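You operate a simulated robot arm through the tools that you are given. There is no shell and no other tool. Be economical: measure what you need, move in short steps, check, and stop when the job is done.

The job below is to be done with a simulated robot arm. You get a single attempt, and the scene is never put back.

TASK
Leak-test the plugged cover at 2 bar: blue strip if it passes, red tray if it leaks.
Fine: clamp it first; vent before you put the white plug back in its holder and unclamp.
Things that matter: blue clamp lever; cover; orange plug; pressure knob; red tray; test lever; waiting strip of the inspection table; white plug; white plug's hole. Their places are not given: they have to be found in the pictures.

The check looks at the end state, three seconds after you hand in, the way a careful person would. Anything else that was tipped, shoved, dropped, spilled or broken makes it a failure. Lids that push on must go on centred and level and be pressed home; caps that screw on are set level and turned clockwise until they are tight.

THE ROBOT
A 6-joint arm with a two-finger parallel gripper, fixed in place. Base frame: the origin is at the foot of the arm, x ahead of it, y to its left, z up; the work surface is at about z = 862. Units: mm, degrees, N and s.
With the tool pointing down near the work surface it reaches from about 240 to 640 mm from the base axis. Its first joint turns from -66.0 to 66.0 degrees. Payload 2.7 kg.
The tool frame sits at the grasp point between the pads (the TCP): z along the fingers, y along the line on which they close. The tips reach 23 mm beyond it. Largest opening 94 mm; finger width 38, thickness 10; the body of the gripper, 54 by 96 mm, starts 39 mm behind the TCP.
Orientation is that of the tool frame in the base frame, as a unit quaternion [x, y, z, w]. With the fingers straight down and closing along the base's y, the tool's x points along the base's -x, its y along +y and its z along -z.

THE INTERFACE
- The arm moves only by the tool servo_tool. Its argument "plan" is a list of rows, each an object of numbers (a shift or turn left out is 0, a gripper value left out holds the last): "x", "y", "z": the shift along the base's x, y, z in units of 250 mm (1.0 is 250 mm); "rx", "ry", "rz": the turn, a rotation vector about the base's x, y, z in units of 120 degrees (1.0 is 120 degrees); "grip": the gripper command, from -1 (fully open) to 1 (shut), values between in proportion. In form: [{"x": .., "y": .., "z": .., "rx": .., "ry": .., "rz": .., "grip": ..}, ...]. A call has 1 to 8 rows; each row is the pose to reach, as a shift and turn from the pose commanded when the call began. A call with a number of a shift or a turn outside -1 to 1 is refused whole. Rows are played at 5 a second. More than 50 mm and 8.6 degrees between two rows, or a gripper value outside its range, and nothing of the call is played. Where a pose cannot be reached the arm comes as near as it can. A force on the tool above 40 N (or 10 N above the force at the start of the call, whichever is more), or a blocked arm, ends the call early, and 0.2 s more pass. The fingers move at their own pace (about 45 mm/s each) and stop on an object; they squeeze with about 43 N. The grip force told is the motor's: it shows also when the fingers shut on nothing. Time passes only in rows, and 0.2 s behind the last, so rows that repeat a pose let the fingers close. The reply holds the time, the measured pose of the TCP, the force on the tool along the base axes, the opening and the grip force, in the units named above and with some noise, with the torque about the TCP (base axes, N m) and any sound that the robot's microphone picked up.
- Cameras (640 x 400 px; columns grow to the right, rows downward): "scene" is fixed at [81.8, -434.2, 1410.2]; the picture's right is [0.73, -0.69, 0.00], its down [-0.36, -0.38, -0.85] and it looks along [0.58, 0.62, -0.52] (base axes); focal length 227 px, centre (320, 200). "wrist" rides on the gripper at [86, 16, -75] in the tool frame; the picture's right is [-0.18, 0.98, 0.00], its down [-0.58, -0.11, -0.81] and it looks along [-0.79, -0.15, 0.59] (tool axes); focal length 243 px, centre (320, 200).
- snapshot(camera): a new picture of that camera. The clock stands still meanwhile.
- pixel_to_xyz(camera, pixels): for up to 12 pixels [column, row] of the newest picture of that camera ("zoom" is the newest enlarged one), the place [x, y, z] in the base frame of the surface seen there, good to about 2 mm. The clock stands still meanwhile.
- enlarge(camera, box): a new picture of the part [left, top, right, bottom] of that camera's present view, enlarged. The clock stands still meanwhile.
- job_done(): hands the job in; it is judged then, once.

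Go step by step. Measure first, check grasps and placings, and put right what went wrong. The budget is 80 turns and 54 pictures, counting those below and the enlarged ones. Unless the task says otherwise, let go and move clear before handing in, and close with one line.

The tools are called as a command line: name --argument value ..., lists and objects as JSON in quotes. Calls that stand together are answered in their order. servo_tool: Moves the arm, as the interface text tells. Its arguments: {"type":"object","properties":{"plan":{"type":"array","items":{"type":"object","properties":{"x":{"type":"number"},"y":{"type":"number"},"z":{"type":"number"},"rx":{"type":"number"},"ry":{"type":"number"},"rz":{"type":"number"},"grip":{"type":"number"}}}}},"required":["plan"]} The other tools are called the same way: snapshot (camera) takes a picture; pixel_to_xyz (camera, pixels) gives the place of the surface under pixels of a picture; enlarge (camera, box) takes an enlarged picture of a part of a camera's view; job_done () hands the job in.

At the start:

```text
time_s: 0.0
eef_pos: [286.2, 61.2, 1337.2]
tool_rot: [-0.001, 1.0, 0.0, 0.001]
contact_force: [-0.1, -0.8, 0.7]
moment: [-0.01, 0.03, -0.02]
width: 94.1
grasp_force: 0.0
```

scene: 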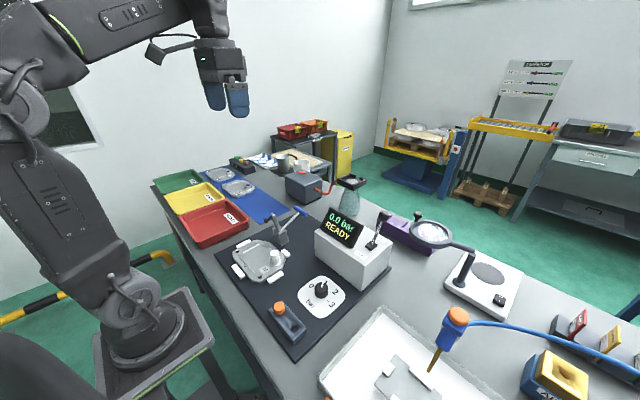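
wrist: 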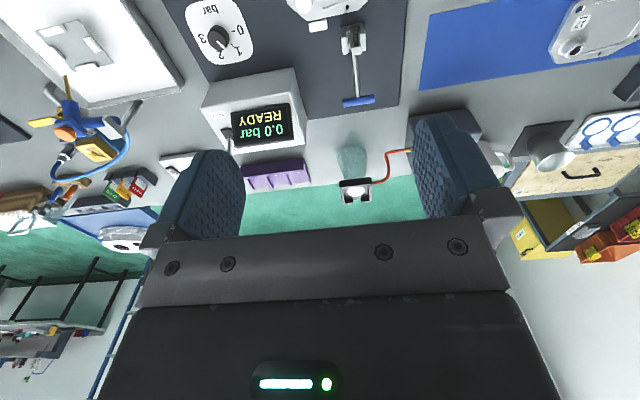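

The scene shows the test rig: cover near (262,260), clamp lever near (285,225), knob near (322,290), plug holder near (285,320). I enlarge that area to see details.

enlarge --camera "scene" --box '[210, 190, 400, 360]'

enlarge --camera "scene" --box '[140, 140, 340, 265]'

```text
2.35 times, centred on (305, 275) of scene
```

zoom: 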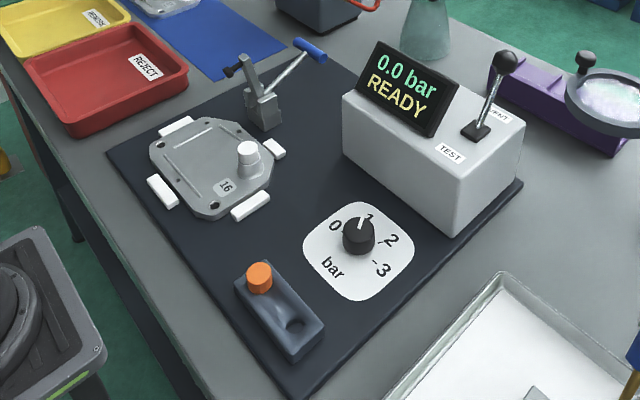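

```text
3.20 times, centred on (240, 202) of scene
```

zoom: 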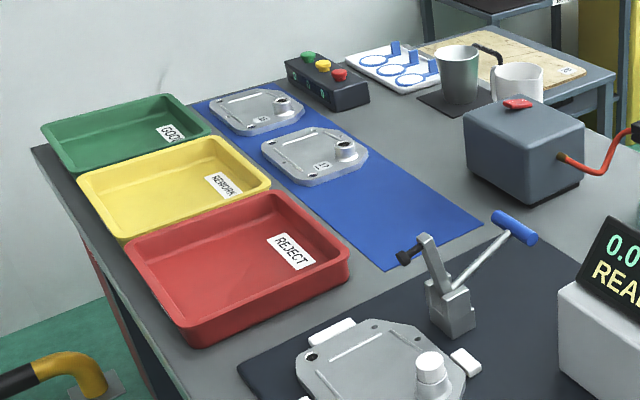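

The white plug is in the cover, the orange one is in the holder beside an empty hole, the knob is near 1, and the clamp lever is thrown back. I measure these items.

enlarge --camera "scene" --box '[220, 200, 320, 262]'

pixel_to_xyz --camera "scene" --pixels '[[274, 252], [280, 305], [294, 328], [322, 285], [301, 211], [384, 216], [371, 246], [281, 239], [210, 220], [255, 205], [275, 243], [360, 262]]'

enlarge --camera "scene" --box '[290, 190, 400, 320]'

```text
6.40 times, centred on (270, 231) of scene
```

zoom: 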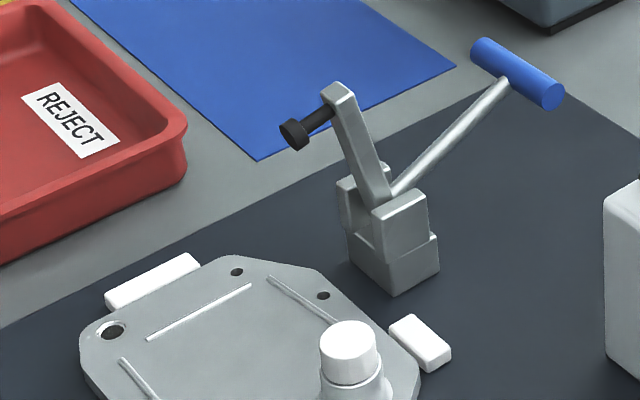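

```text
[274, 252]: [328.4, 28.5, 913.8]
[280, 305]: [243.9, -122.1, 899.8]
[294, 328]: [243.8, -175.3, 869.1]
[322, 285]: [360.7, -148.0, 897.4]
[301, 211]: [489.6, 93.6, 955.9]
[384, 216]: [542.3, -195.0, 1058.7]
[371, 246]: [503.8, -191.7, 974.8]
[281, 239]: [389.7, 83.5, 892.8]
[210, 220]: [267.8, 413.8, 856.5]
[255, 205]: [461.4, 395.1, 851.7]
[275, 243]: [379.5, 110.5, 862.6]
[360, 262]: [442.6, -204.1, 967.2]
```

```text
3.08 times, centred on (345, 255) of scene
```

zoom: 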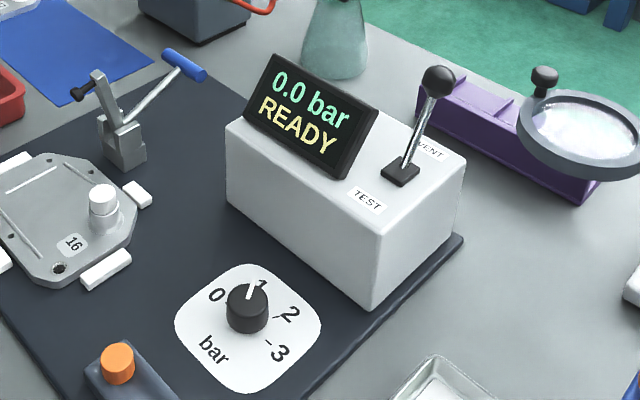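

The clamp's jaw is raised and its blue handle leans back. I measure its geometry, the knob dial and the lever in this last zoom.

pixel_to_xyz --camera "zoom" --pixels '[[169, 55], [185, 66], [201, 77], [97, 73], [76, 95], [119, 128], [140, 100], [126, 155], [438, 80], [400, 172], [366, 198], [428, 150]]'

pixel_to_xyz --camera "zoom" --pixels '[[247, 285], [254, 278], [246, 297], [217, 294], [262, 285], [290, 313], [282, 351], [213, 348], [118, 352], [102, 194], [104, 225], [60, 267]]'

```text
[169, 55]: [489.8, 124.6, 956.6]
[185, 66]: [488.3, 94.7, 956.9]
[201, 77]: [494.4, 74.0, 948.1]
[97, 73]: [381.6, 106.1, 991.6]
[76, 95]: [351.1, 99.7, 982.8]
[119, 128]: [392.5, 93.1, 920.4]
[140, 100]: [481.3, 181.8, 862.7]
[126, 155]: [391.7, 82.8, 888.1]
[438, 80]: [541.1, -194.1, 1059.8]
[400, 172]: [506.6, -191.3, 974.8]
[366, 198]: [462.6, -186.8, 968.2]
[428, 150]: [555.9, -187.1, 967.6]
```

```text
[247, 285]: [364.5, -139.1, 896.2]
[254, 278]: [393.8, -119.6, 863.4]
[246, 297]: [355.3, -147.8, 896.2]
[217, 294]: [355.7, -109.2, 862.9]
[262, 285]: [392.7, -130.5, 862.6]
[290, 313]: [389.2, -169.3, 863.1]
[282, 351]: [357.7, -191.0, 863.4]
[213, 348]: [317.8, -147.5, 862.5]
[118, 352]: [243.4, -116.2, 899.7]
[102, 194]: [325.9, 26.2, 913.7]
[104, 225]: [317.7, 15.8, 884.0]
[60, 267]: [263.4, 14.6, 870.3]
```

Clamp pivot is near (397,99,905); the blue bar is along y at about (491,99,953), ends y≈72 to 126. I'll grip it by its ends with the fingers straight down, first moving above it.

servo_tool --plan '[{"x": 0.12, "y": 0.02, "z": -0.12, "grip": -1}, {"x": 0.24, "y": 0.04, "z": -0.24}, {"x": 0.36, "y": 0.06, "z": -0.36}, {"x": 0.48, "y": 0.08, "z": -0.48}, {"x": 0.6, "y": 0.1, "z": -0.6}, {"x": 0.72, "y": 0.12, "z": -0.72}, {"x": 0.82, "y": 0.15, "z": -0.84}, {"x": 0.82, "y": 0.15, "z": -0.96}]'

snapshot --camera "wrist"

```text
time_s: 1.8
eef_pos: [492.2, 99.3, 1097.4]
tool_rot: [-0.001, 1.0, 0.0, 0.001]
contact_force: [-0.6, -0.7, -0.1]
moment: [-0.01, 0.01, 0.01]
width: 94.0
grasp_force: 0.0
```

```text
47 pictures are left
```

wrist: 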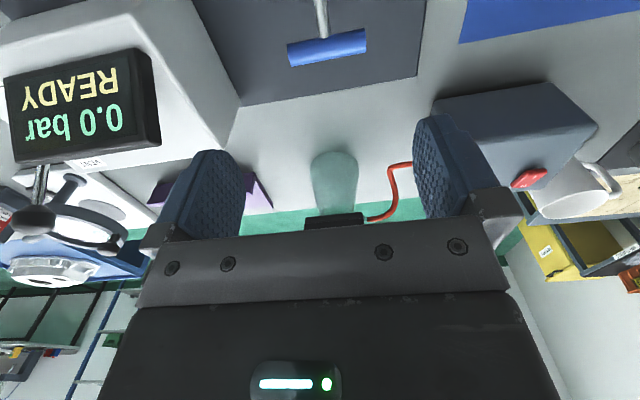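

The bar is seen at (288..366, 47); I measure its ends more closely.

pixel_to_xyz --camera "wrist" --pixels '[[291, 54], [327, 47], [363, 41], [327, 40], [328, 56], [323, 20]]'

```text
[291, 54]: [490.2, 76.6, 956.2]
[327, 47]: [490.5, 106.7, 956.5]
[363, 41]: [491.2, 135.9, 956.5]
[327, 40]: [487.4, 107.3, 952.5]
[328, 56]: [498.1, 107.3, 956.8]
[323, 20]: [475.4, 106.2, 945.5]
```

The bar's centre is y≈106, x≈492, z≈951, length about 62. I descend with the fingers astride its ends and close.

servo_tool --plan '[{"y": 0.028, "z": -0.15}, {"y": 0.028, "z": -0.34}, {"y": 0.028, "z": -0.48}, {"y": 0.028, "z": -0.585}, {"y": 0.028, "z": -0.585, "grip": 0.6}, {"y": 0.028, "z": -0.585, "grip": 0.6}, {"y": 0.028, "z": -0.585, "grip": 0.6}]'

```text
time_s: 3.4
eef_pos: [492.3, 105.4, 951.2]
tool_rot: [0.001, 1.0, 0.0, 0.0]
contact_force: [-1.2, -16.1, -2.9]
moment: [-0.18, -0.48, -0.13]
width: 80.2
grasp_force: 44.9
```

The fingers stopped at 80 mm, with a 16 N side force in y; I check with a picture.

enlarge --camera "scene" --box '[240, 150, 360, 260]'

snapshot --camera "wrist"

```text
3.64 times, centred on (300, 205) of scene
```

zoom: 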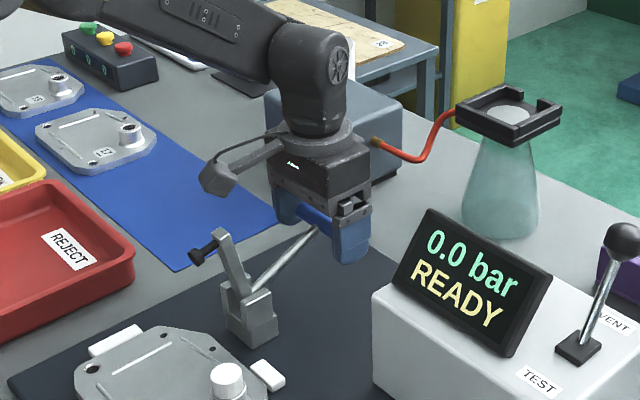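

```text
45 pictures are left
```

wrist: 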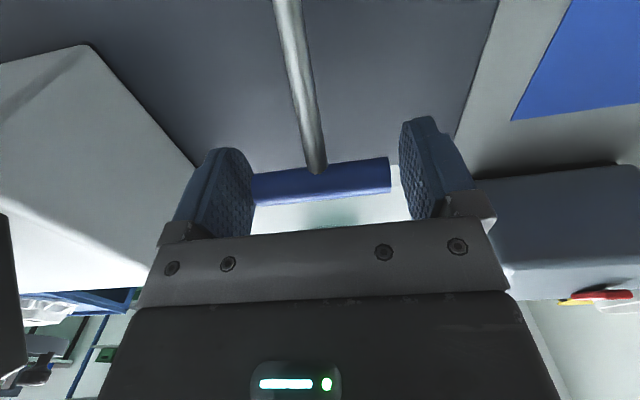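

The -y finger touches the bar's end while the +y one has about an 8 mm gap. I open slightly, shift 4 mm toward -y and close again.

servo_tool --plan '[{"grip": -0.85}, {"y": -0.017, "grip": -0.85}, {"y": -0.017, "grip": 0.6}, {"y": -0.017, "grip": 0.6}, {"y": -0.017, "grip": 0.6}]'

```text
time_s: 4.6
eef_pos: [492.8, 105.7, 951.6]
tool_rot: [-0.001, 1.0, 0.002, 0.002]
contact_force: [1.8, 22.5, 0.5]
moment: [0.58, 0.04, 0.14]
width: 80.0
grasp_force: 45.0
```

The commanded 4 mm shift was resisted, so the bar is really about 80 mm long and both ends are held at y≈105.5. I ease the y offset and start the arc about the pivot, up and toward -x.

servo_tool --plan '[{"y": 0.01}, {"x": -0.018, "y": 0.01, "z": 0.032}, {"x": -0.039, "y": 0.01, "z": 0.062}, {"x": -0.062, "y": 0.01, "z": 0.091}, {"x": -0.088, "y": 0.01, "z": 0.117}]'

```text
time_s: 5.8
eef_pos: [471.0, 104.5, 980.2]
tool_rot: [-0.001, 1.0, -0.001, 0.002]
contact_force: [11.6, 8.7, -5.8]
moment: [0.14, -1.26, -0.02]
width: 80.4
grasp_force: 45.1
```

The bar seems to follow, with moderate resistance. I check by picture.

enlarge --camera "scene" --box '[240, 150, 360, 260]'

```text
3.64 times, centred on (300, 205) of scene
```

zoom: 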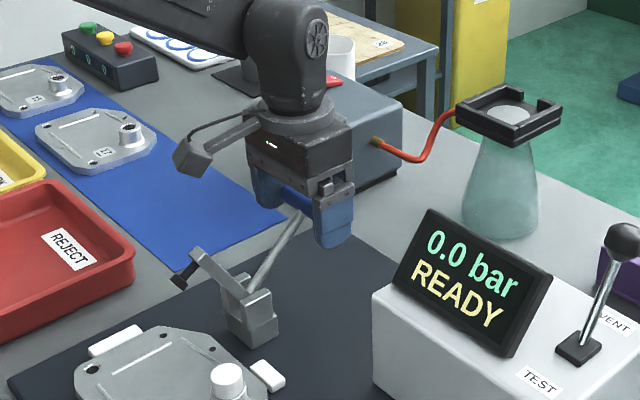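

The jaw is coming down as the handle rises. I continue the arc another 20°.

servo_tool --plan '[{"x": -0.028, "z": 0.024}, {"x": -0.058, "z": 0.046}, {"x": -0.09, "z": 0.064}, {"x": -0.123, "z": 0.08}]'

enlarge --camera "scene" --box '[240, 150, 360, 260]'

```text
time_s: 6.8
eef_pos: [441.0, 104.7, 1001.8]
tool_rot: [-0.001, 1.0, 0.001, 0.003]
contact_force: [14.2, 5.7, 2.6]
moment: [0.04, -1.21, 0.06]
width: 80.3
grasp_force: 45.1
```

```text
3.64 times, centred on (300, 205) of scene
```

zoom: 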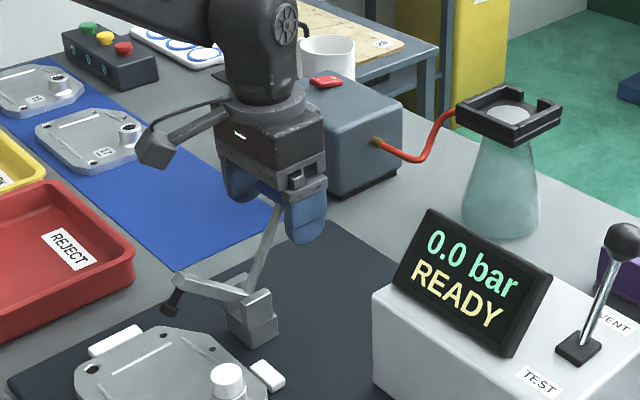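

The jaw is almost level now. I continue the arc in steps, watching the force.

servo_tool --plan '[{"x": -0.035, "z": 0.013}, {"x": -0.07, "z": 0.023}, {"x": -0.106, "z": 0.03}, {"x": -0.143, "z": 0.033}]'

enlarge --camera "scene" --box '[240, 150, 360, 260]'

```text
time_s: 7.8
eef_pos: [404.8, 105.9, 1010.1]
tool_rot: [-0.001, 1.0, 0.0, 0.005]
contact_force: [14.5, -0.2, 13.0]
moment: [0.07, -1.38, 0.07]
width: 80.3
grasp_force: 45.1
```

```text
3.64 times, centred on (300, 205) of scene
```

zoom: 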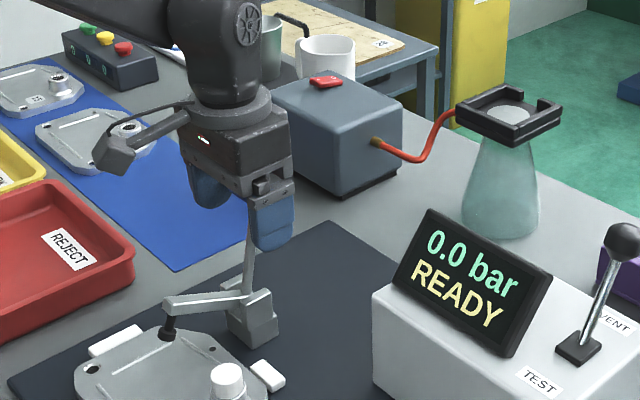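

The jaw pad is just above the cover. I go on another few degrees.

servo_tool --plan '[{"x": -0.018, "z": 0.006}, {"x": -0.037, "z": 0.008}, {"x": -0.055, "z": 0.007}, {"x": -0.074, "z": 0.006}]'

enlarge --camera "scene" --box '[220, 170, 340, 270]'

```text
time_s: 8.8
eef_pos: [385.8, 105.5, 1010.8]
tool_rot: [-0.001, 1.0, 0.001, 0.002]
contact_force: [11.5, -5.0, 12.9]
moment: [-0.02, -1.38, -0.08]
width: 80.3
grasp_force: 44.3
```

```text
4.00 times, centred on (280, 220) of scene
```

zoom: 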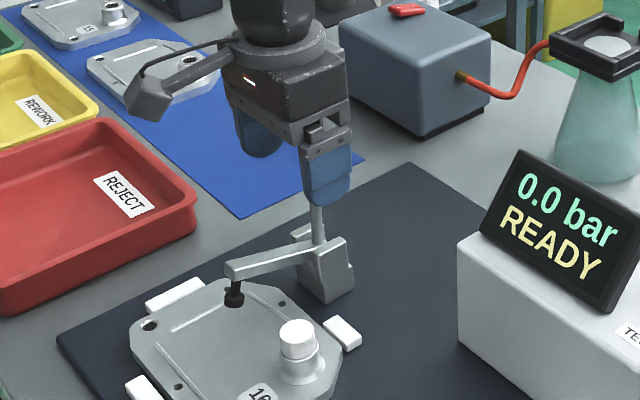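

The pad touches or nearly touches the cover; I push on for a stop or click.

servo_tool --plan '[{"x": -0.018, "z": -0.002}, {"x": -0.036, "z": -0.007}, {"x": -0.054, "z": -0.014}, {"x": -0.072, "z": -0.022}]'

enlarge --camera "scene" --box '[220, 170, 340, 270]'

```text
time_s: 9.8
eef_pos: [365.9, 104.9, 1003.7]
tool_rot: [0.0, 1.0, 0.0, -0.003]
contact_force: [-1.7, 0.0, -1.1]
moment: [0.04, 0.03, 0.0]
width: 18.7
grasp_force: 0.0
```

```text
4.00 times, centred on (280, 220) of scene
```

zoom: 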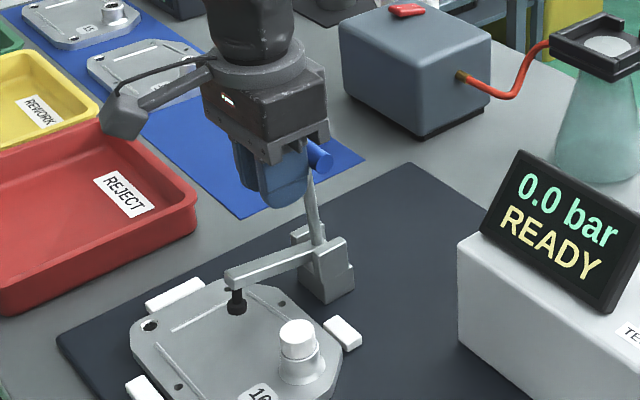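

The grip slid off the bar, which may mean the lever hit its stop. I raise the arm and look from above.

servo_tool --plan '[{"x": -0.02, "z": 0.1}, {"x": -0.02, "z": 0.25}, {"x": 0.05, "z": 0.4}, {"x": 0.15, "z": 0.48}]'

snapshot --camera "wrist"

enlarge --camera "scene" --box '[235, 180, 315, 260]'

```text
time_s: 10.8
eef_pos: [404.6, 103.6, 1125.7]
tool_rot: [-0.001, 1.0, 0.0, 0.0]
contact_force: [-0.6, 0.6, -0.4]
moment: [0.01, -0.01, 0.02]
width: 18.8
grasp_force: 0.1
```

```text
39 pictures are left
```

wrist: 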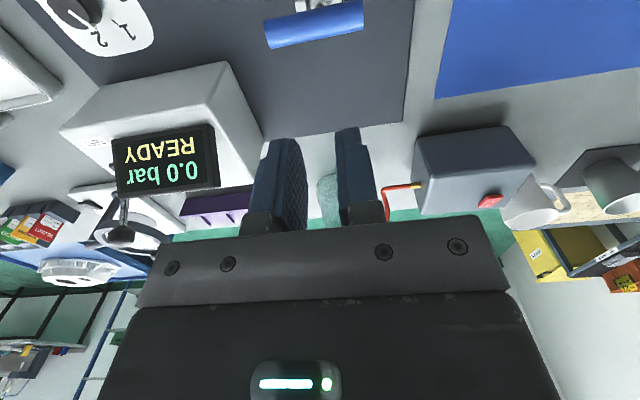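

```text
5.00 times, centred on (275, 220) of scene
```

zoom: 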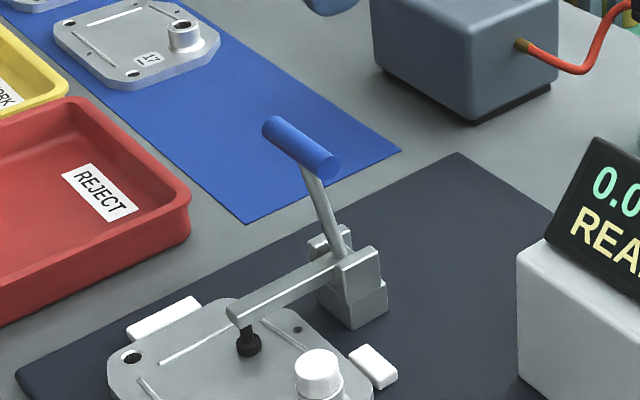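

The handle now stands upright, leaning slightly. I measure bar and jaw pad.

pixel_to_xyz --camera "zoom" --pixels '[[270, 125], [300, 147], [328, 165], [235, 315], [248, 350], [248, 357], [315, 200], [345, 265], [240, 330], [225, 356]]'

pixel_to_xyz --camera "wrist" --pixels '[[315, 22], [270, 32], [358, 15]]'

```text
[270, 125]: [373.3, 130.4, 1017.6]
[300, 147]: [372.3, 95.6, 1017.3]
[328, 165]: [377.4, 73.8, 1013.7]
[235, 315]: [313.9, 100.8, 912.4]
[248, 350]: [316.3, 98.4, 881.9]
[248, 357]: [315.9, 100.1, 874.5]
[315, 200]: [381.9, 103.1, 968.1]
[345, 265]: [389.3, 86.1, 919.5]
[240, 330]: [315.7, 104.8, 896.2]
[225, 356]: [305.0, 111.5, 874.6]
```

```text
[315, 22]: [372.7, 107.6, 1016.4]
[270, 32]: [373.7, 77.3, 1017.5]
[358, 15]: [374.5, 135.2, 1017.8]
```

The pad sits at z≈875 on the cover; bar at (377,106,1012), about 100°. I'll push the bar further toward -x with closed fingers to make sure it is locked home.

servo_tool --plan '[{"x": 0.1, "z": -0.1, "grip": 1}, {"x": 0.1, "z": -0.28, "grip": 1}, {"x": 0.1, "z": -0.44, "grip": 1}, {"x": 0.04, "z": -0.44}, {"x": 0.01, "z": -0.44}, {"x": -0.015, "z": -0.44}, {"x": -0.035, "z": -0.44}, {"x": -0.055, "z": -0.44}]'

```text
time_s: 12.4
eef_pos: [404.0, 104.9, 1017.6]
tool_rot: [-0.001, 1.0, 0.002, 0.012]
contact_force: [12.2, 0.1, -3.4]
moment: [0.07, -0.12, 0.01]
width: 0.0
grasp_force: 42.5
stopped in row 7: the force on the tool passed its limit at 47 N (the readings are from after the stop); the commanded pose is now the measured one
```

A hard stop at the bar's position: the clamp is home. I back off, rise and move over the knob.

servo_tool --plan '[{"x": 0.06}, {"x": 0.06, "z": 0.19, "grip": -0.3}, {"x": 0.06, "z": 0.38}, {"x": 0.0, "y": -0.15, "z": 0.38}, {"x": -0.06, "y": -0.33, "z": 0.38}, {"x": -0.11, "y": -0.51, "z": 0.38}, {"x": -0.14, "y": -0.69, "z": 0.38}, {"x": -0.17, "y": -0.87, "z": 0.38}]'

servo_tool --plan '[{"y": -0.14}]'

snapshot --camera "wrist"

```text
time_s: 14.2
eef_pos: [356.6, -113.1, 1112.6]
tool_rot: [-0.002, 1.0, 0.002, 0.01]
contact_force: [0.4, -0.3, 0.4]
moment: [0.0, 0.01, 0.02]
width: 61.4
grasp_force: 0.1
```

```text
time_s: 14.6
eef_pos: [359.0, -148.6, 1112.1]
tool_rot: [0.0, 1.0, 0.001, 0.01]
contact_force: [0.8, -0.2, 0.1]
moment: [0.01, 0.0, 0.0]
width: 61.0
grasp_force: 0.0
```

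```text
37 pictures are left
```

wrist: 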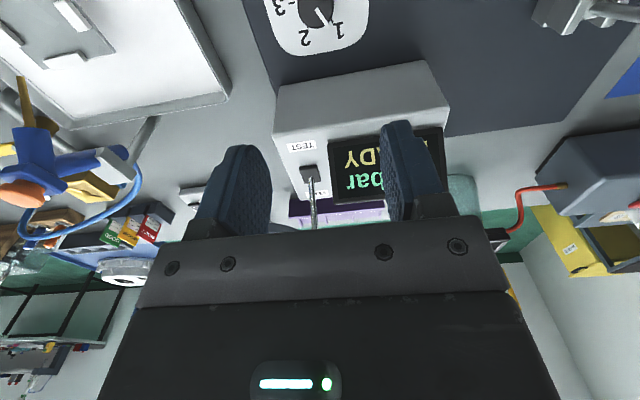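

The knob is at the top edge (317,10). I move back 90 mm for a better view and correct the ~1.1° tilt about y.

servo_tool --plan '[{"x": -0.18, "ry": 0.0096}, {"x": -0.36, "ry": 0.0096}]'

enlarge --camera "wrist" --box '[230, 0, 410, 110]'

```text
time_s: 15.2
eef_pos: [267.9, -148.3, 1112.0]
tool_rot: [0.0, 1.0, 0.002, 0.0]
contact_force: [0.2, -0.1, 0.2]
moment: [-0.03, -0.04, -0.02]
width: 61.3
grasp_force: 0.0
```

```text
3.56 times, centred on (320, 55) of wrist
```

zoom: 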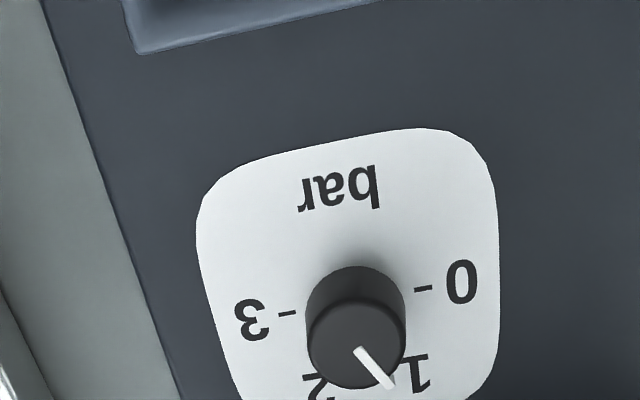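

I can see the ticks: 0 at (424,288), 3 at (287,313), the pointer (357,349)-(392,388). I measure them.

pixel_to_xyz --camera "zoom" --pixels '[[424, 288], [287, 313], [402, 355], [309, 377], [358, 349], [391, 387], [356, 343], [320, 345], [402, 335], [458, 282], [250, 320], [415, 374]]'

enlarge --camera "scene" --box '[290, 265, 355, 320]'

```text
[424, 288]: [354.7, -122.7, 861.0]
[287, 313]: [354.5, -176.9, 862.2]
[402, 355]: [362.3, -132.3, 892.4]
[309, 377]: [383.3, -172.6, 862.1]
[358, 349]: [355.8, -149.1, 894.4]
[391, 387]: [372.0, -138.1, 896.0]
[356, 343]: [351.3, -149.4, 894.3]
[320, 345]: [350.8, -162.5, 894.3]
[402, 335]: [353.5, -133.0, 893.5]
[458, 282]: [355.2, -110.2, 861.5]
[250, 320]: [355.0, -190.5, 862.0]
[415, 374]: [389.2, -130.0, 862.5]
```

```text
7.27 times, centred on (322, 292) of scene
```

zoom: 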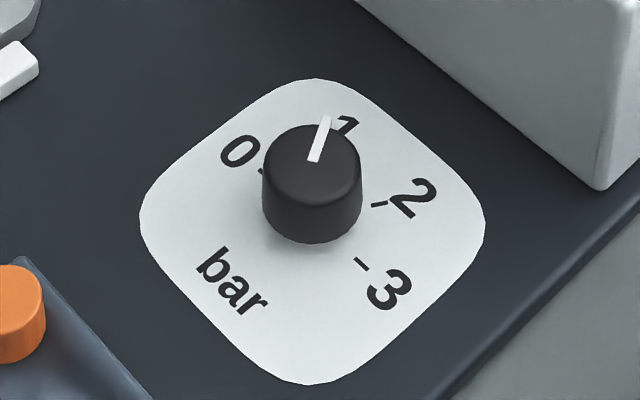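

pixel_to_xyz --camera "zoom" --pixels '[[327, 120], [314, 159], [321, 139], [380, 205], [361, 264], [415, 198], [265, 165], [358, 170], [311, 180], [312, 128]]'

```text
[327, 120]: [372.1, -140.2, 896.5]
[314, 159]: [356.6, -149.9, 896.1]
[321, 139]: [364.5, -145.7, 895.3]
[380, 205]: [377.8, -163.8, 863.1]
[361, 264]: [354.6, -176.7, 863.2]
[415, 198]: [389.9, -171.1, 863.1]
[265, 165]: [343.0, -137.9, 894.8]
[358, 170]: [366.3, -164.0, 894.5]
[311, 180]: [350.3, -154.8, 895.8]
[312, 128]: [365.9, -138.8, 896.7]
```

The dial's centre is (355,-150); 1 is at +30° and 2 at -30°, with the pointer exactly at 1. I pre-turn the tool +30° and descend over the knob (TCP z≈891).

servo_tool --plan '[{"x": 0.1, "y": -0.003, "z": -0.1, "rz": 0.0625}, {"x": 0.2, "y": -0.007, "z": -0.2, "rz": 0.125}, {"x": 0.3, "y": -0.007, "z": -0.35, "rz": 0.1875}, {"x": 0.348, "y": -0.007, "z": -0.5, "rz": 0.25}, {"x": 0.348, "y": -0.007, "z": -0.65, "rz": 0.25}, {"x": 0.348, "y": -0.007, "z": -0.78, "rz": 0.25}, {"x": 0.348, "y": -0.007, "z": -0.85, "rz": 0.25}, {"x": 0.348, "y": -0.007, "z": -0.884, "rz": 0.25}]'

servo_tool --plan '[{"grip": 0.7}, {"grip": 0.7}, {"grip": 0.7}]'

```text
time_s: 17.0
eef_pos: [357.5, -150.0, 890.0]
tool_rot: [-0.26, 0.966, 0.001, 0.0]
contact_force: [0.8, 0.0, -0.2]
moment: [-0.02, -0.01, -0.04]
width: 61.0
grasp_force: 0.1
```

```text
time_s: 17.8
eef_pos: [358.0, -148.2, 888.7]
tool_rot: [-0.259, 0.966, 0.002, 0.0]
contact_force: [-1.1, 2.2, -3.0]
moment: [0.07, -0.09, 0.01]
width: 37.5
grasp_force: 45.1
```

The knob is held (37.5 mm). I turn it clockwise by 60°.

servo_tool --plan '[{"rz": -0.0625}, {"rz": -0.125}, {"rz": -0.1875}, {"rz": -0.25}, {"rz": -0.3125}, {"rz": -0.375}, {"rz": -0.4375}, {"rz": -0.5}]'

servo_tool --plan '[{"grip": -0.2}, {"grip": -0.3}, {"z": 0.1}, {"z": 0.25, "rz": 0.0625}, {"x": -0.15, "z": 0.4, "rz": 0.125}, {"x": -0.25, "z": 0.55, "rz": 0.1875}, {"x": -0.35, "z": 0.7, "rz": 0.25}]'

enlarge --camera "scene" --box '[290, 265, 355, 320]'

```text
time_s: 19.6
eef_pos: [356.6, -152.0, 890.3]
tool_rot: [0.259, 0.966, 0.0, 0.001]
contact_force: [0.7, -35.1, -10.7]
moment: [-0.38, 0.12, 0.04]
width: 37.4
grasp_force: 45.2
```

```text
refused: row 5 steps farther than a row can; nothing moved
```

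```text
7.27 times, centred on (322, 292) of scene
```

zoom: 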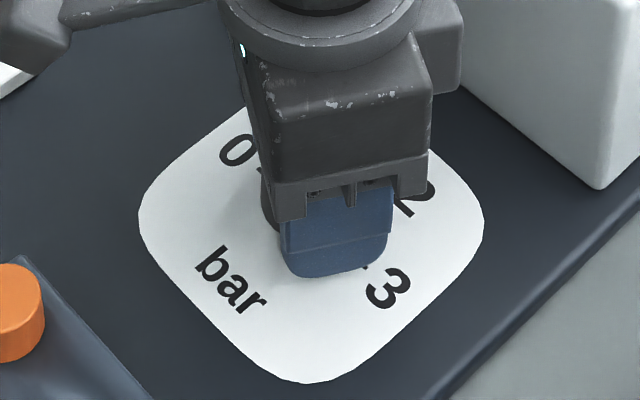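

The turn is done (35 N side force only). I open, rise and step back to read the pointer.

servo_tool --plan '[{"grip": -0.2}, {"grip": -0.3}, {"z": 0.1}, {"z": 0.25, "rz": 0.0625}, {"x": -0.08, "z": 0.4, "rz": 0.125}, {"x": -0.2, "z": 0.5, "rz": 0.1875}, {"x": -0.35, "z": 0.6, "rz": 0.25}]'

enlarge --camera "scene" --box '[290, 265, 355, 320]'

```text
time_s: 21.2
eef_pos: [267.7, -149.4, 1040.9]
tool_rot: [-0.003, 1.0, 0.002, 0.0]
contact_force: [0.0, -0.3, 0.0]
moment: [0.0, -0.02, -0.02]
width: 61.1
grasp_force: 0.0
```

```text
7.27 times, centred on (322, 292) of scene
```

zoom: 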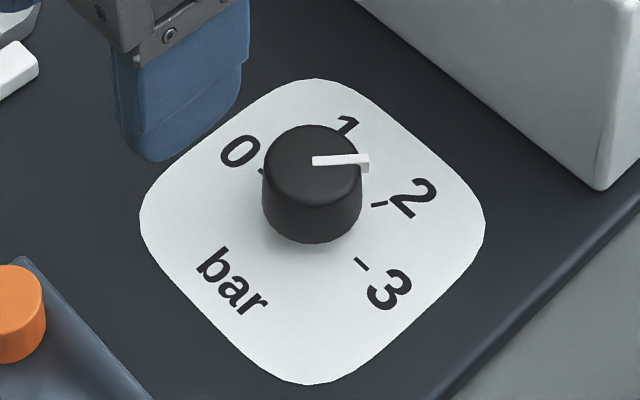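

pixel_to_xyz --camera "zoom" --pixels '[[362, 156], [316, 161], [340, 159], [365, 160]]'

enlarge --camera "scene" --box '[310, 180, 430, 270]'

```text
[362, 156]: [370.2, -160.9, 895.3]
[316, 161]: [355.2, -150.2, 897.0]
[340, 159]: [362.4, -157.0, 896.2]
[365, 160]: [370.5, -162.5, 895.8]
```

```text
4.44 times, centred on (370, 225) of scene
```

zoom: 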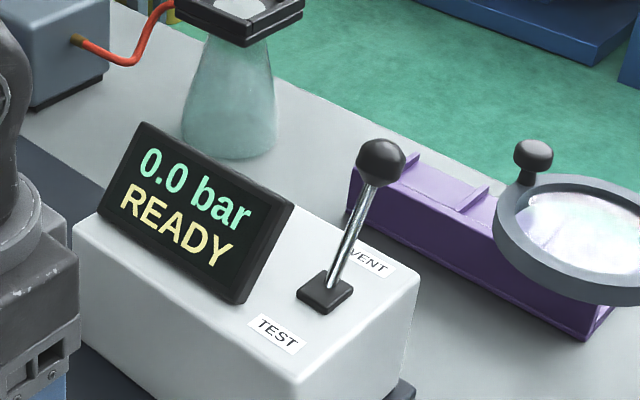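

The scene suggests the pointer is a bit beyond 2 (about -37° rather than -30°). I check with the wrist camera.

servo_tool --plan '[{"x": -0.12, "z": 0.15}, {"x": -0.2, "z": 0.3}]'

enlarge --camera "wrist" --box '[260, 0, 380, 80]'

```text
time_s: 21.8
eef_pos: [219.8, -148.8, 1114.3]
tool_rot: [-0.001, 1.0, 0.002, -0.001]
contact_force: [0.2, 0.3, 0.2]
moment: [0.02, -0.01, 0.0]
width: 61.0
grasp_force: 0.1
```

```text
5.00 times, centred on (320, 40) of wrist
```

zoom: 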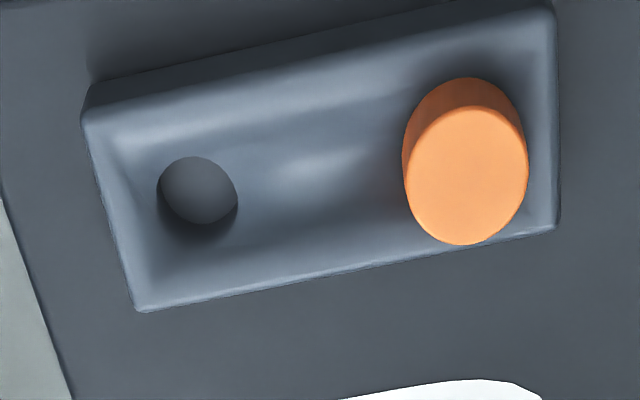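

This gives a good view of the holder hole (198,190); I measure it and take the whole wrist picture for the knob below.

pixel_to_xyz --camera "zoom" --pixels '[[158, 190], [238, 205], [200, 157], [198, 224], [467, 175], [406, 175], [527, 165], [105, 130], [540, 40], [140, 305], [550, 220], [300, 200]]'

enlarge --camera "wrist" --box '[260, 60, 380, 140]'

```text
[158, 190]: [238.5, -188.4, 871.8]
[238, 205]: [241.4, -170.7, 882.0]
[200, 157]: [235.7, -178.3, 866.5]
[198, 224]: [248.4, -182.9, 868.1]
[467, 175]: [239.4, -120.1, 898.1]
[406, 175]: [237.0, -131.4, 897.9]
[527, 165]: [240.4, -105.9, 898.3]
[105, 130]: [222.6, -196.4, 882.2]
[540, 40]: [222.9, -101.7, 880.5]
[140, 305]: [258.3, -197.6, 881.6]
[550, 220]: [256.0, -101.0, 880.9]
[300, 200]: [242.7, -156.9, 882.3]
```

```text
5.00 times, centred on (320, 100) of wrist
```

zoom: 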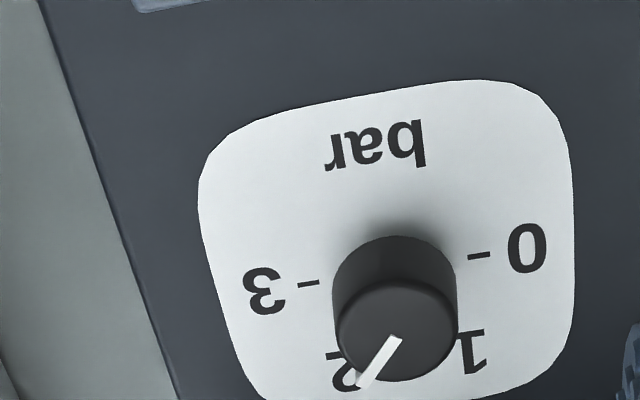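

pixel_to_xyz --camera "zoom" --pixels '[[395, 338], [362, 384], [378, 362], [480, 256], [309, 284], [335, 356], [465, 336], [340, 330], [456, 325]]'

```text
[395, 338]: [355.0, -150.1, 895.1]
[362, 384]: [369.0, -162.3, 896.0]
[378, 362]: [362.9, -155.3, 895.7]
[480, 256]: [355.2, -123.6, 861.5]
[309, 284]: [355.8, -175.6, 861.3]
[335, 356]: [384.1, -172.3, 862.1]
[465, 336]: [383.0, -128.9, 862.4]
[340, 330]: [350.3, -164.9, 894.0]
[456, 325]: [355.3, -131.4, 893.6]
```

The wrist reading gives about -40°, the scene -37°: overshoot of about 8°. I regrip the knob, better centred, and turn it back 8°.

servo_tool --plan '[{"x": 0.17, "y": -0.004, "z": -0.05, "rz": -0.067}, {"x": 0.34, "y": -0.004, "z": -0.12, "rz": -0.067}, {"x": 0.48, "y": -0.004, "z": -0.25, "rz": -0.067}, {"x": 0.54, "y": -0.004, "z": -0.42, "rz": -0.067}, {"x": 0.54, "y": -0.004, "z": -0.6, "rz": -0.067}, {"x": 0.54, "y": -0.004, "z": -0.77, "rz": -0.067}, {"x": 0.54, "y": -0.004, "z": -0.85, "rz": -0.067}, {"x": 0.54, "y": -0.004, "z": -0.89, "rz": -0.067}]'

servo_tool --plan '[{"grip": 0.7}, {"grip": 0.7}, {"grip": 0.7}, {"grip": 0.7, "rz": 0.033}, {"grip": 0.7, "rz": 0.067}, {"grip": 0.7, "rz": 0.067}]'

servo_tool --plan '[{"grip": 0.1}, {"grip": -0.3}, {"z": 0.1}, {"z": 0.27}, {"x": -0.08, "z": 0.4}, {"x": -0.25, "z": 0.5}, {"x": -0.4, "z": 0.6}, {"x": -0.5, "z": 0.75}]'

enlarge --camera "scene" --box '[290, 265, 355, 320]'

```text
time_s: 23.6
eef_pos: [354.7, -150.4, 893.6]
tool_rot: [0.069, 0.998, 0.001, 0.001]
contact_force: [0.3, -0.8, 0.6]
moment: [0.0, 0.02, -0.01]
width: 61.1
grasp_force: 0.1
```

```text
time_s: 25.0
eef_pos: [354.1, -150.4, 893.3]
tool_rot: [-0.001, 1.0, 0.002, 0.0]
contact_force: [0.5, 5.7, -4.9]
moment: [0.18, -0.58, 0.0]
width: 37.5
grasp_force: 45.0
```

```text
time_s: 26.8
eef_pos: [230.0, -148.8, 1079.7]
tool_rot: [-0.001, 1.0, 0.002, 0.0]
contact_force: [0.5, -0.8, 0.0]
moment: [0.01, -0.01, 0.0]
width: 61.0
grasp_force: 0.1
```

```text
7.27 times, centred on (322, 292) of scene
```

zoom: 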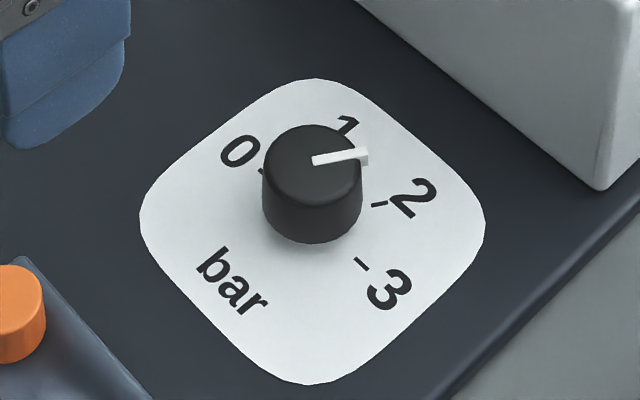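

pixel_to_xyz --camera "zoom" --pixels '[[362, 151], [315, 161], [364, 156], [340, 156]]'

snapshot --camera "wrist"

```text
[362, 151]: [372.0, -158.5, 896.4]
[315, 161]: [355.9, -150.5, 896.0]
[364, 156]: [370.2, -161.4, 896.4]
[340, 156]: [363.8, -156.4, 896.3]
```

```text
28 pictures are left
```

wrist: 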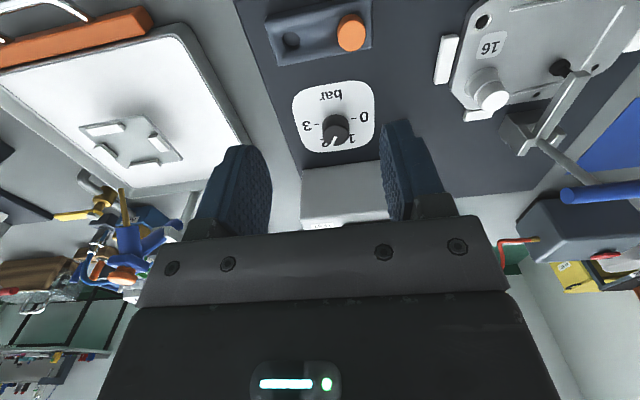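

The pointer now reads about -32°, matching the 2 tick (-32° as measured). Next I go high toward the test lever (ball about (551,-190,1051)), gripper opened to about 60 mm, and measure it and the display top.

servo_tool --plan '[{"x": 0.1, "z": 0.15}, {"x": 0.28, "z": 0.22}, {"x": 0.45, "z": 0.28, "y": -0.04}, {"x": 0.62, "z": 0.34, "y": -0.08}, {"x": 0.78, "z": 0.36, "y": -0.12}, {"x": 0.9, "z": 0.36, "y": -0.16}]'

snapshot --camera "wrist"

```text
time_s: 28.2
eef_pos: [455.2, -191.9, 1170.1]
tool_rot: [-0.001, 1.0, 0.002, 0.001]
contact_force: [0.5, -0.6, -0.2]
moment: [0.0, 0.04, -0.02]
width: 61.2
grasp_force: 0.1
```

```text
27 pictures are left
```

wrist: 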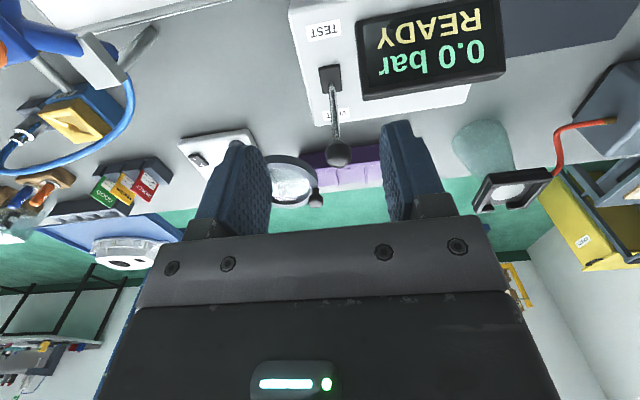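

pixel_to_xyz --camera "wrist" --pixels '[[338, 153], [328, 154], [348, 154], [338, 165], [368, 98], [362, 22], [504, 70], [331, 78], [337, 142]]'

```text
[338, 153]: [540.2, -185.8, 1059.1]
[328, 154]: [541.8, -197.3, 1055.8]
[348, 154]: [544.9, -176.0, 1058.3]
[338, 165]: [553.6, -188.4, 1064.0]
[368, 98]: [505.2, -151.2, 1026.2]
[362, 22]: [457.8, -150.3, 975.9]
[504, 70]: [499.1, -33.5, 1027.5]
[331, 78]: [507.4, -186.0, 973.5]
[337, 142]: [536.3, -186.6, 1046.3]
```

The ball is centred near (549,-188,1052); the display edge is at y=-150, top z=1027, so I keep a narrow opening (44 mm). I descend on the ball and grip it.

servo_tool --plan '[{"x": 0.19, "y": 0.015, "grip": 0.06}, {"x": 0.375, "y": 0.015}, {"x": 0.375, "y": 0.015, "z": -0.18}, {"x": 0.375, "y": 0.015, "z": -0.34}, {"x": 0.375, "y": 0.015, "z": -0.47}, {"x": 0.375, "y": 0.015, "z": -0.47, "grip": 0.8}, {"x": 0.375, "y": 0.015, "z": -0.47, "grip": 0.8}]'

```text
time_s: 29.8
eef_pos: [548.6, -187.8, 1052.8]
tool_rot: [0.0, 1.0, 0.0, 0.001]
contact_force: [1.3, -7.2, -1.2]
moment: [-0.07, -0.23, -0.02]
width: 27.1
grasp_force: 41.9
out of reach, approached as far as the arm can: row 2
```

Ball held (27 mm). I swing it over in an arc toward TEST (-x).

servo_tool --plan '[{"x": -0.048, "z": 0.022}, {"x": -0.107, "z": 0.038}, {"x": -0.168, "z": 0.043}, {"x": -0.229, "z": 0.038}, {"x": -0.288, "z": 0.022}, {"x": -0.333, "z": 0.002}]'

enlarge --camera "scene" --box '[310, 170, 430, 270]'

```text
time_s: 31.2
eef_pos: [466.5, -188.2, 1056.2]
tool_rot: [-0.001, 1.0, 0.001, 0.004]
contact_force: [7.8, -11.1, 15.1]
moment: [-0.11, -1.45, -0.13]
width: 27.0
grasp_force: 45.0
```

```text
4.00 times, centred on (370, 220) of scene
```

zoom: 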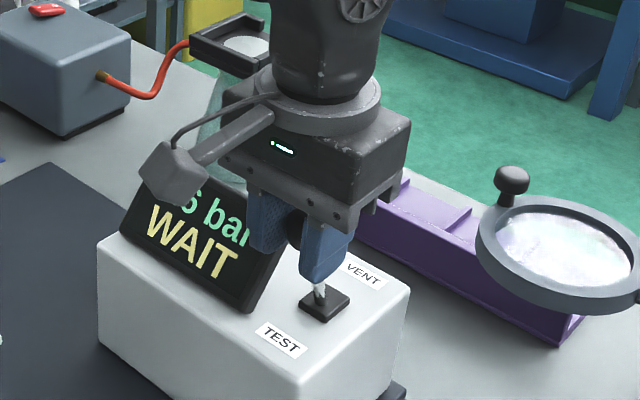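

The display reads "x.6 bar WAIT": the test is running. I wait while holding the lever.

servo_tool --plan '[{}, {}, {}, {}, {}, {}, {}, {}]'

servo_tool --plan '[{}, {}, {}, {}, {}, {}, {}, {}]'

enlarge --camera "scene" --box '[310, 170, 430, 270]'

```text
time_s: 33.0
eef_pos: [465.3, -189.1, 1056.5]
tool_rot: [0.0, 1.0, 0.0, 0.002]
contact_force: [1.1, -12.6, 24.2]
moment: [-0.13, -1.17, -0.15]
width: 26.8
grasp_force: 45.1
```

```text
time_s: 34.8
eef_pos: [466.7, -188.3, 1056.1]
tool_rot: [-0.001, 1.0, 0.001, 0.002]
contact_force: [-1.4, -12.4, 24.2]
moment: [-0.14, -0.96, -0.16]
width: 27.0
grasp_force: 44.7
```

```text
4.00 times, centred on (370, 220) of scene
```

zoom: 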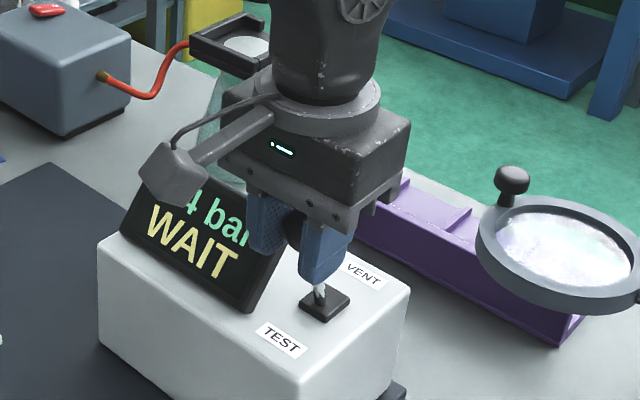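

The display now shows "x.4", still WAIT. I look with the wrist camera to read the full number.

snapshot --camera "wrist"

```text
24 pictures are left
```

wrist: 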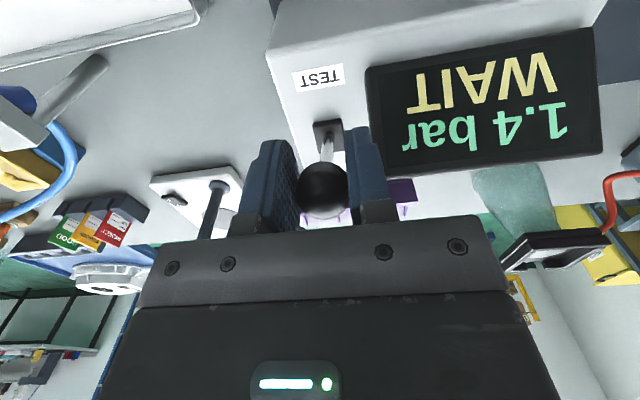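

It reads 1.4 bar WAIT. I keep waiting and read again.

servo_tool --plan '[{}, {}, {}, {}, {}, {}, {}, {}]'

servo_tool --plan '[{}, {}, {}, {}, {}, {}, {}, {}]'

enlarge --camera "wrist" --box '[340, 0, 620, 180]'

```text
time_s: 36.6
eef_pos: [465.2, -187.8, 1055.5]
tool_rot: [-0.001, 1.0, -0.001, 0.003]
contact_force: [-3.1, -13.6, 24.0]
moment: [-0.09, -0.81, -0.14]
width: 26.7
grasp_force: 45.0
```

```text
time_s: 38.4
eef_pos: [465.3, -187.2, 1055.6]
tool_rot: [-0.001, 1.0, 0.0, 0.001]
contact_force: [-4.5, -13.6, 23.7]
moment: [-0.12, -0.75, -0.11]
width: 26.9
grasp_force: 44.8
```

```text
2.22 times, centred on (480, 90) of wrist
```

zoom: 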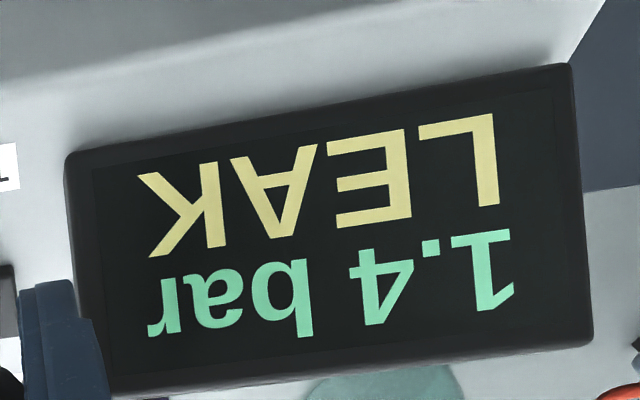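

The verdict is LEAK at the set pressure, so the cover goes into the red tray. Now I swing the lever back to VENT.

servo_tool --plan '[{"x": 0.045, "z": 0.02}, {"x": 0.104, "z": 0.036}, {"x": 0.165, "z": 0.041}, {"x": 0.226, "z": 0.036}, {"x": 0.285, "z": 0.02}, {"x": 0.333, "z": -0.002}, {"x": 0.333, "z": -0.002}, {"x": 0.333, "z": -0.002}]'

enlarge --camera "scene" --box '[310, 170, 430, 270]'

```text
time_s: 40.2
eef_pos: [548.2, -187.8, 1052.6]
tool_rot: [-0.001, 1.0, 0.0, -0.001]
contact_force: [-12.9, -13.8, -5.1]
moment: [-0.08, 0.97, -0.04]
width: 26.9
grasp_force: 45.0
```

```text
4.00 times, centred on (370, 220) of scene
```

zoom: 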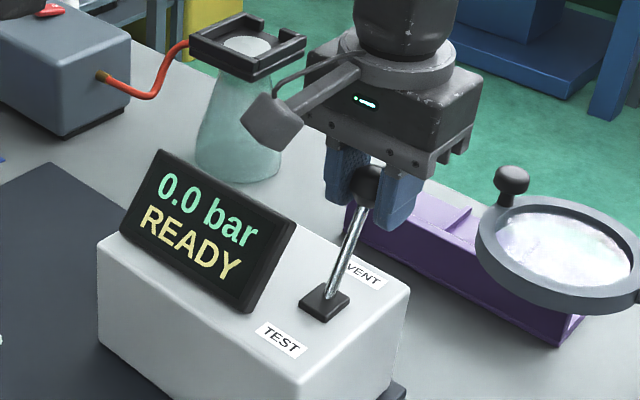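

Vented: "0.0 bar READY". I release the lever, rise, and travel back to look at the white plug.

servo_tool --plan '[{"grip": 0.06}, {"grip": 0.06, "z": 0.05}, {"z": 0.22}, {"z": 0.38}, {"x": -0.15, "y": 0.08, "z": 0.4}, {"x": -0.31, "y": 0.16, "z": 0.4}, {"x": -0.46, "y": 0.24, "z": 0.38}, {"x": -0.61, "y": 0.32, "z": 0.36}]'

servo_tool --plan '[{"x": -0.15, "y": 0.11, "z": -0.05}, {"x": -0.3, "y": 0.22, "z": -0.1}, {"x": -0.45, "y": 0.33, "z": -0.15}, {"x": -0.6, "y": 0.44, "z": -0.18}, {"x": -0.62, "y": 0.53, "z": -0.18}]'

snapshot --camera "wrist"

```text
time_s: 42.0
eef_pos: [396.3, -106.1, 1143.3]
tool_rot: [-0.001, 1.0, 0.0, 0.001]
contact_force: [0.4, -0.3, 0.2]
moment: [0.01, 0.02, -0.01]
width: 44.1
grasp_force: 0.1
```

```text
time_s: 43.2
eef_pos: [240.7, 26.2, 1098.5]
tool_rot: [0.0, 1.0, 0.002, 0.0]
contact_force: [0.4, -0.2, -0.1]
moment: [-0.01, 0.03, 0.04]
width: 44.2
grasp_force: 0.0
```

```text
21 pictures are left
```

wrist: 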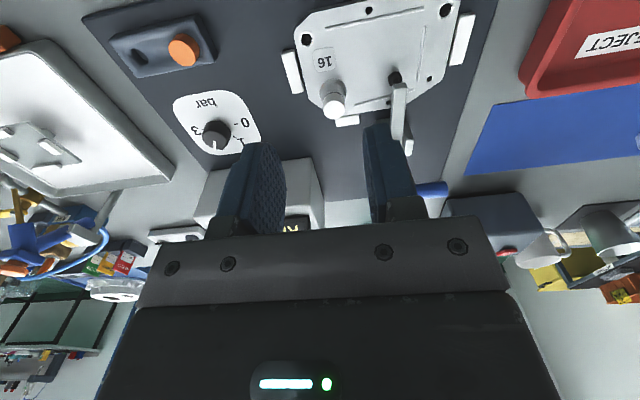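

enlarge --camera "wrist" --box '[280, 0, 480, 130]'

pixel_to_xyz --camera "wrist" --pixels '[[334, 109], [325, 109], [343, 107], [334, 100], [336, 117], [305, 40], [446, 10], [369, 10], [430, 79], [585, 60], [555, 95], [395, 78]]'

```text
3.08 times, centred on (380, 65) of wrist
```

zoom: 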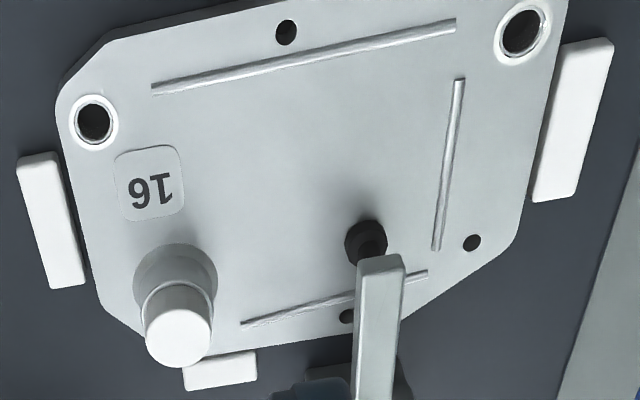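

```text
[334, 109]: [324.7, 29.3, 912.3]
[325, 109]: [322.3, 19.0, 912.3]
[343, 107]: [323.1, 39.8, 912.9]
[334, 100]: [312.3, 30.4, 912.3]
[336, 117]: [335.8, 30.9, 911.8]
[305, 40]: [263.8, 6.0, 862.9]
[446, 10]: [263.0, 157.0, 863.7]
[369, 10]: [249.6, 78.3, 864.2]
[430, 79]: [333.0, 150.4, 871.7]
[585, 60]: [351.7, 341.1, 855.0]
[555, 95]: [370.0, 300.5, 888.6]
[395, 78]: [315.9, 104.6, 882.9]
```

The plug's centre is (324,29.5), top z=912, diameter about 23. I descend with tips at about z 896 and grip it.

servo_tool --plan '[{"x": 0.15, "y": 0.013, "z": -0.1}, {"x": 0.28, "y": 0.013, "z": -0.2}, {"x": 0.333, "y": 0.013, "z": -0.35}, {"x": 0.333, "y": 0.013, "z": -0.5}, {"x": 0.333, "y": 0.013, "z": -0.63}, {"x": 0.333, "y": 0.013, "z": -0.715}, {"x": 0.333, "y": 0.013, "z": -0.715}]'

servo_tool --plan '[{"grip": 0.9}, {"grip": 0.9}, {"grip": 0.9}]'

enlarge --camera "scene" --box '[220, 190, 340, 290]'

```text
time_s: 44.8
eef_pos: [323.1, 28.8, 918.7]
tool_rot: [-0.001, 1.0, 0.002, -0.001]
contact_force: [-0.2, -1.3, 0.1]
moment: [-0.02, -0.01, -0.05]
width: 44.0
grasp_force: 0.1
```

```text
time_s: 45.6
eef_pos: [324.0, 30.4, 919.6]
tool_rot: [-0.001, 1.0, 0.002, 0.0]
contact_force: [-0.1, 0.2, -0.4]
moment: [0.04, -0.01, -0.02]
width: 18.6
grasp_force: 42.9
```

```text
4.00 times, centred on (280, 240) of scene
```

zoom: 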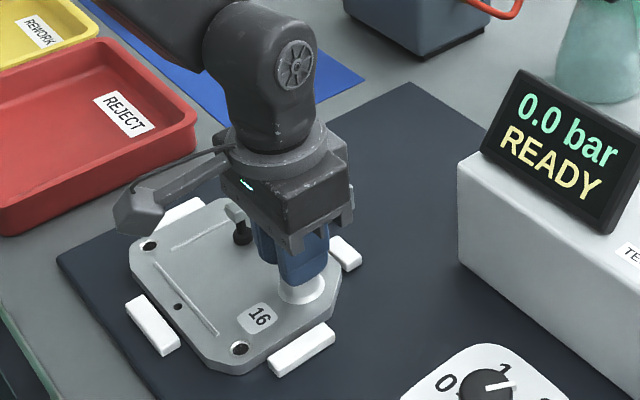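

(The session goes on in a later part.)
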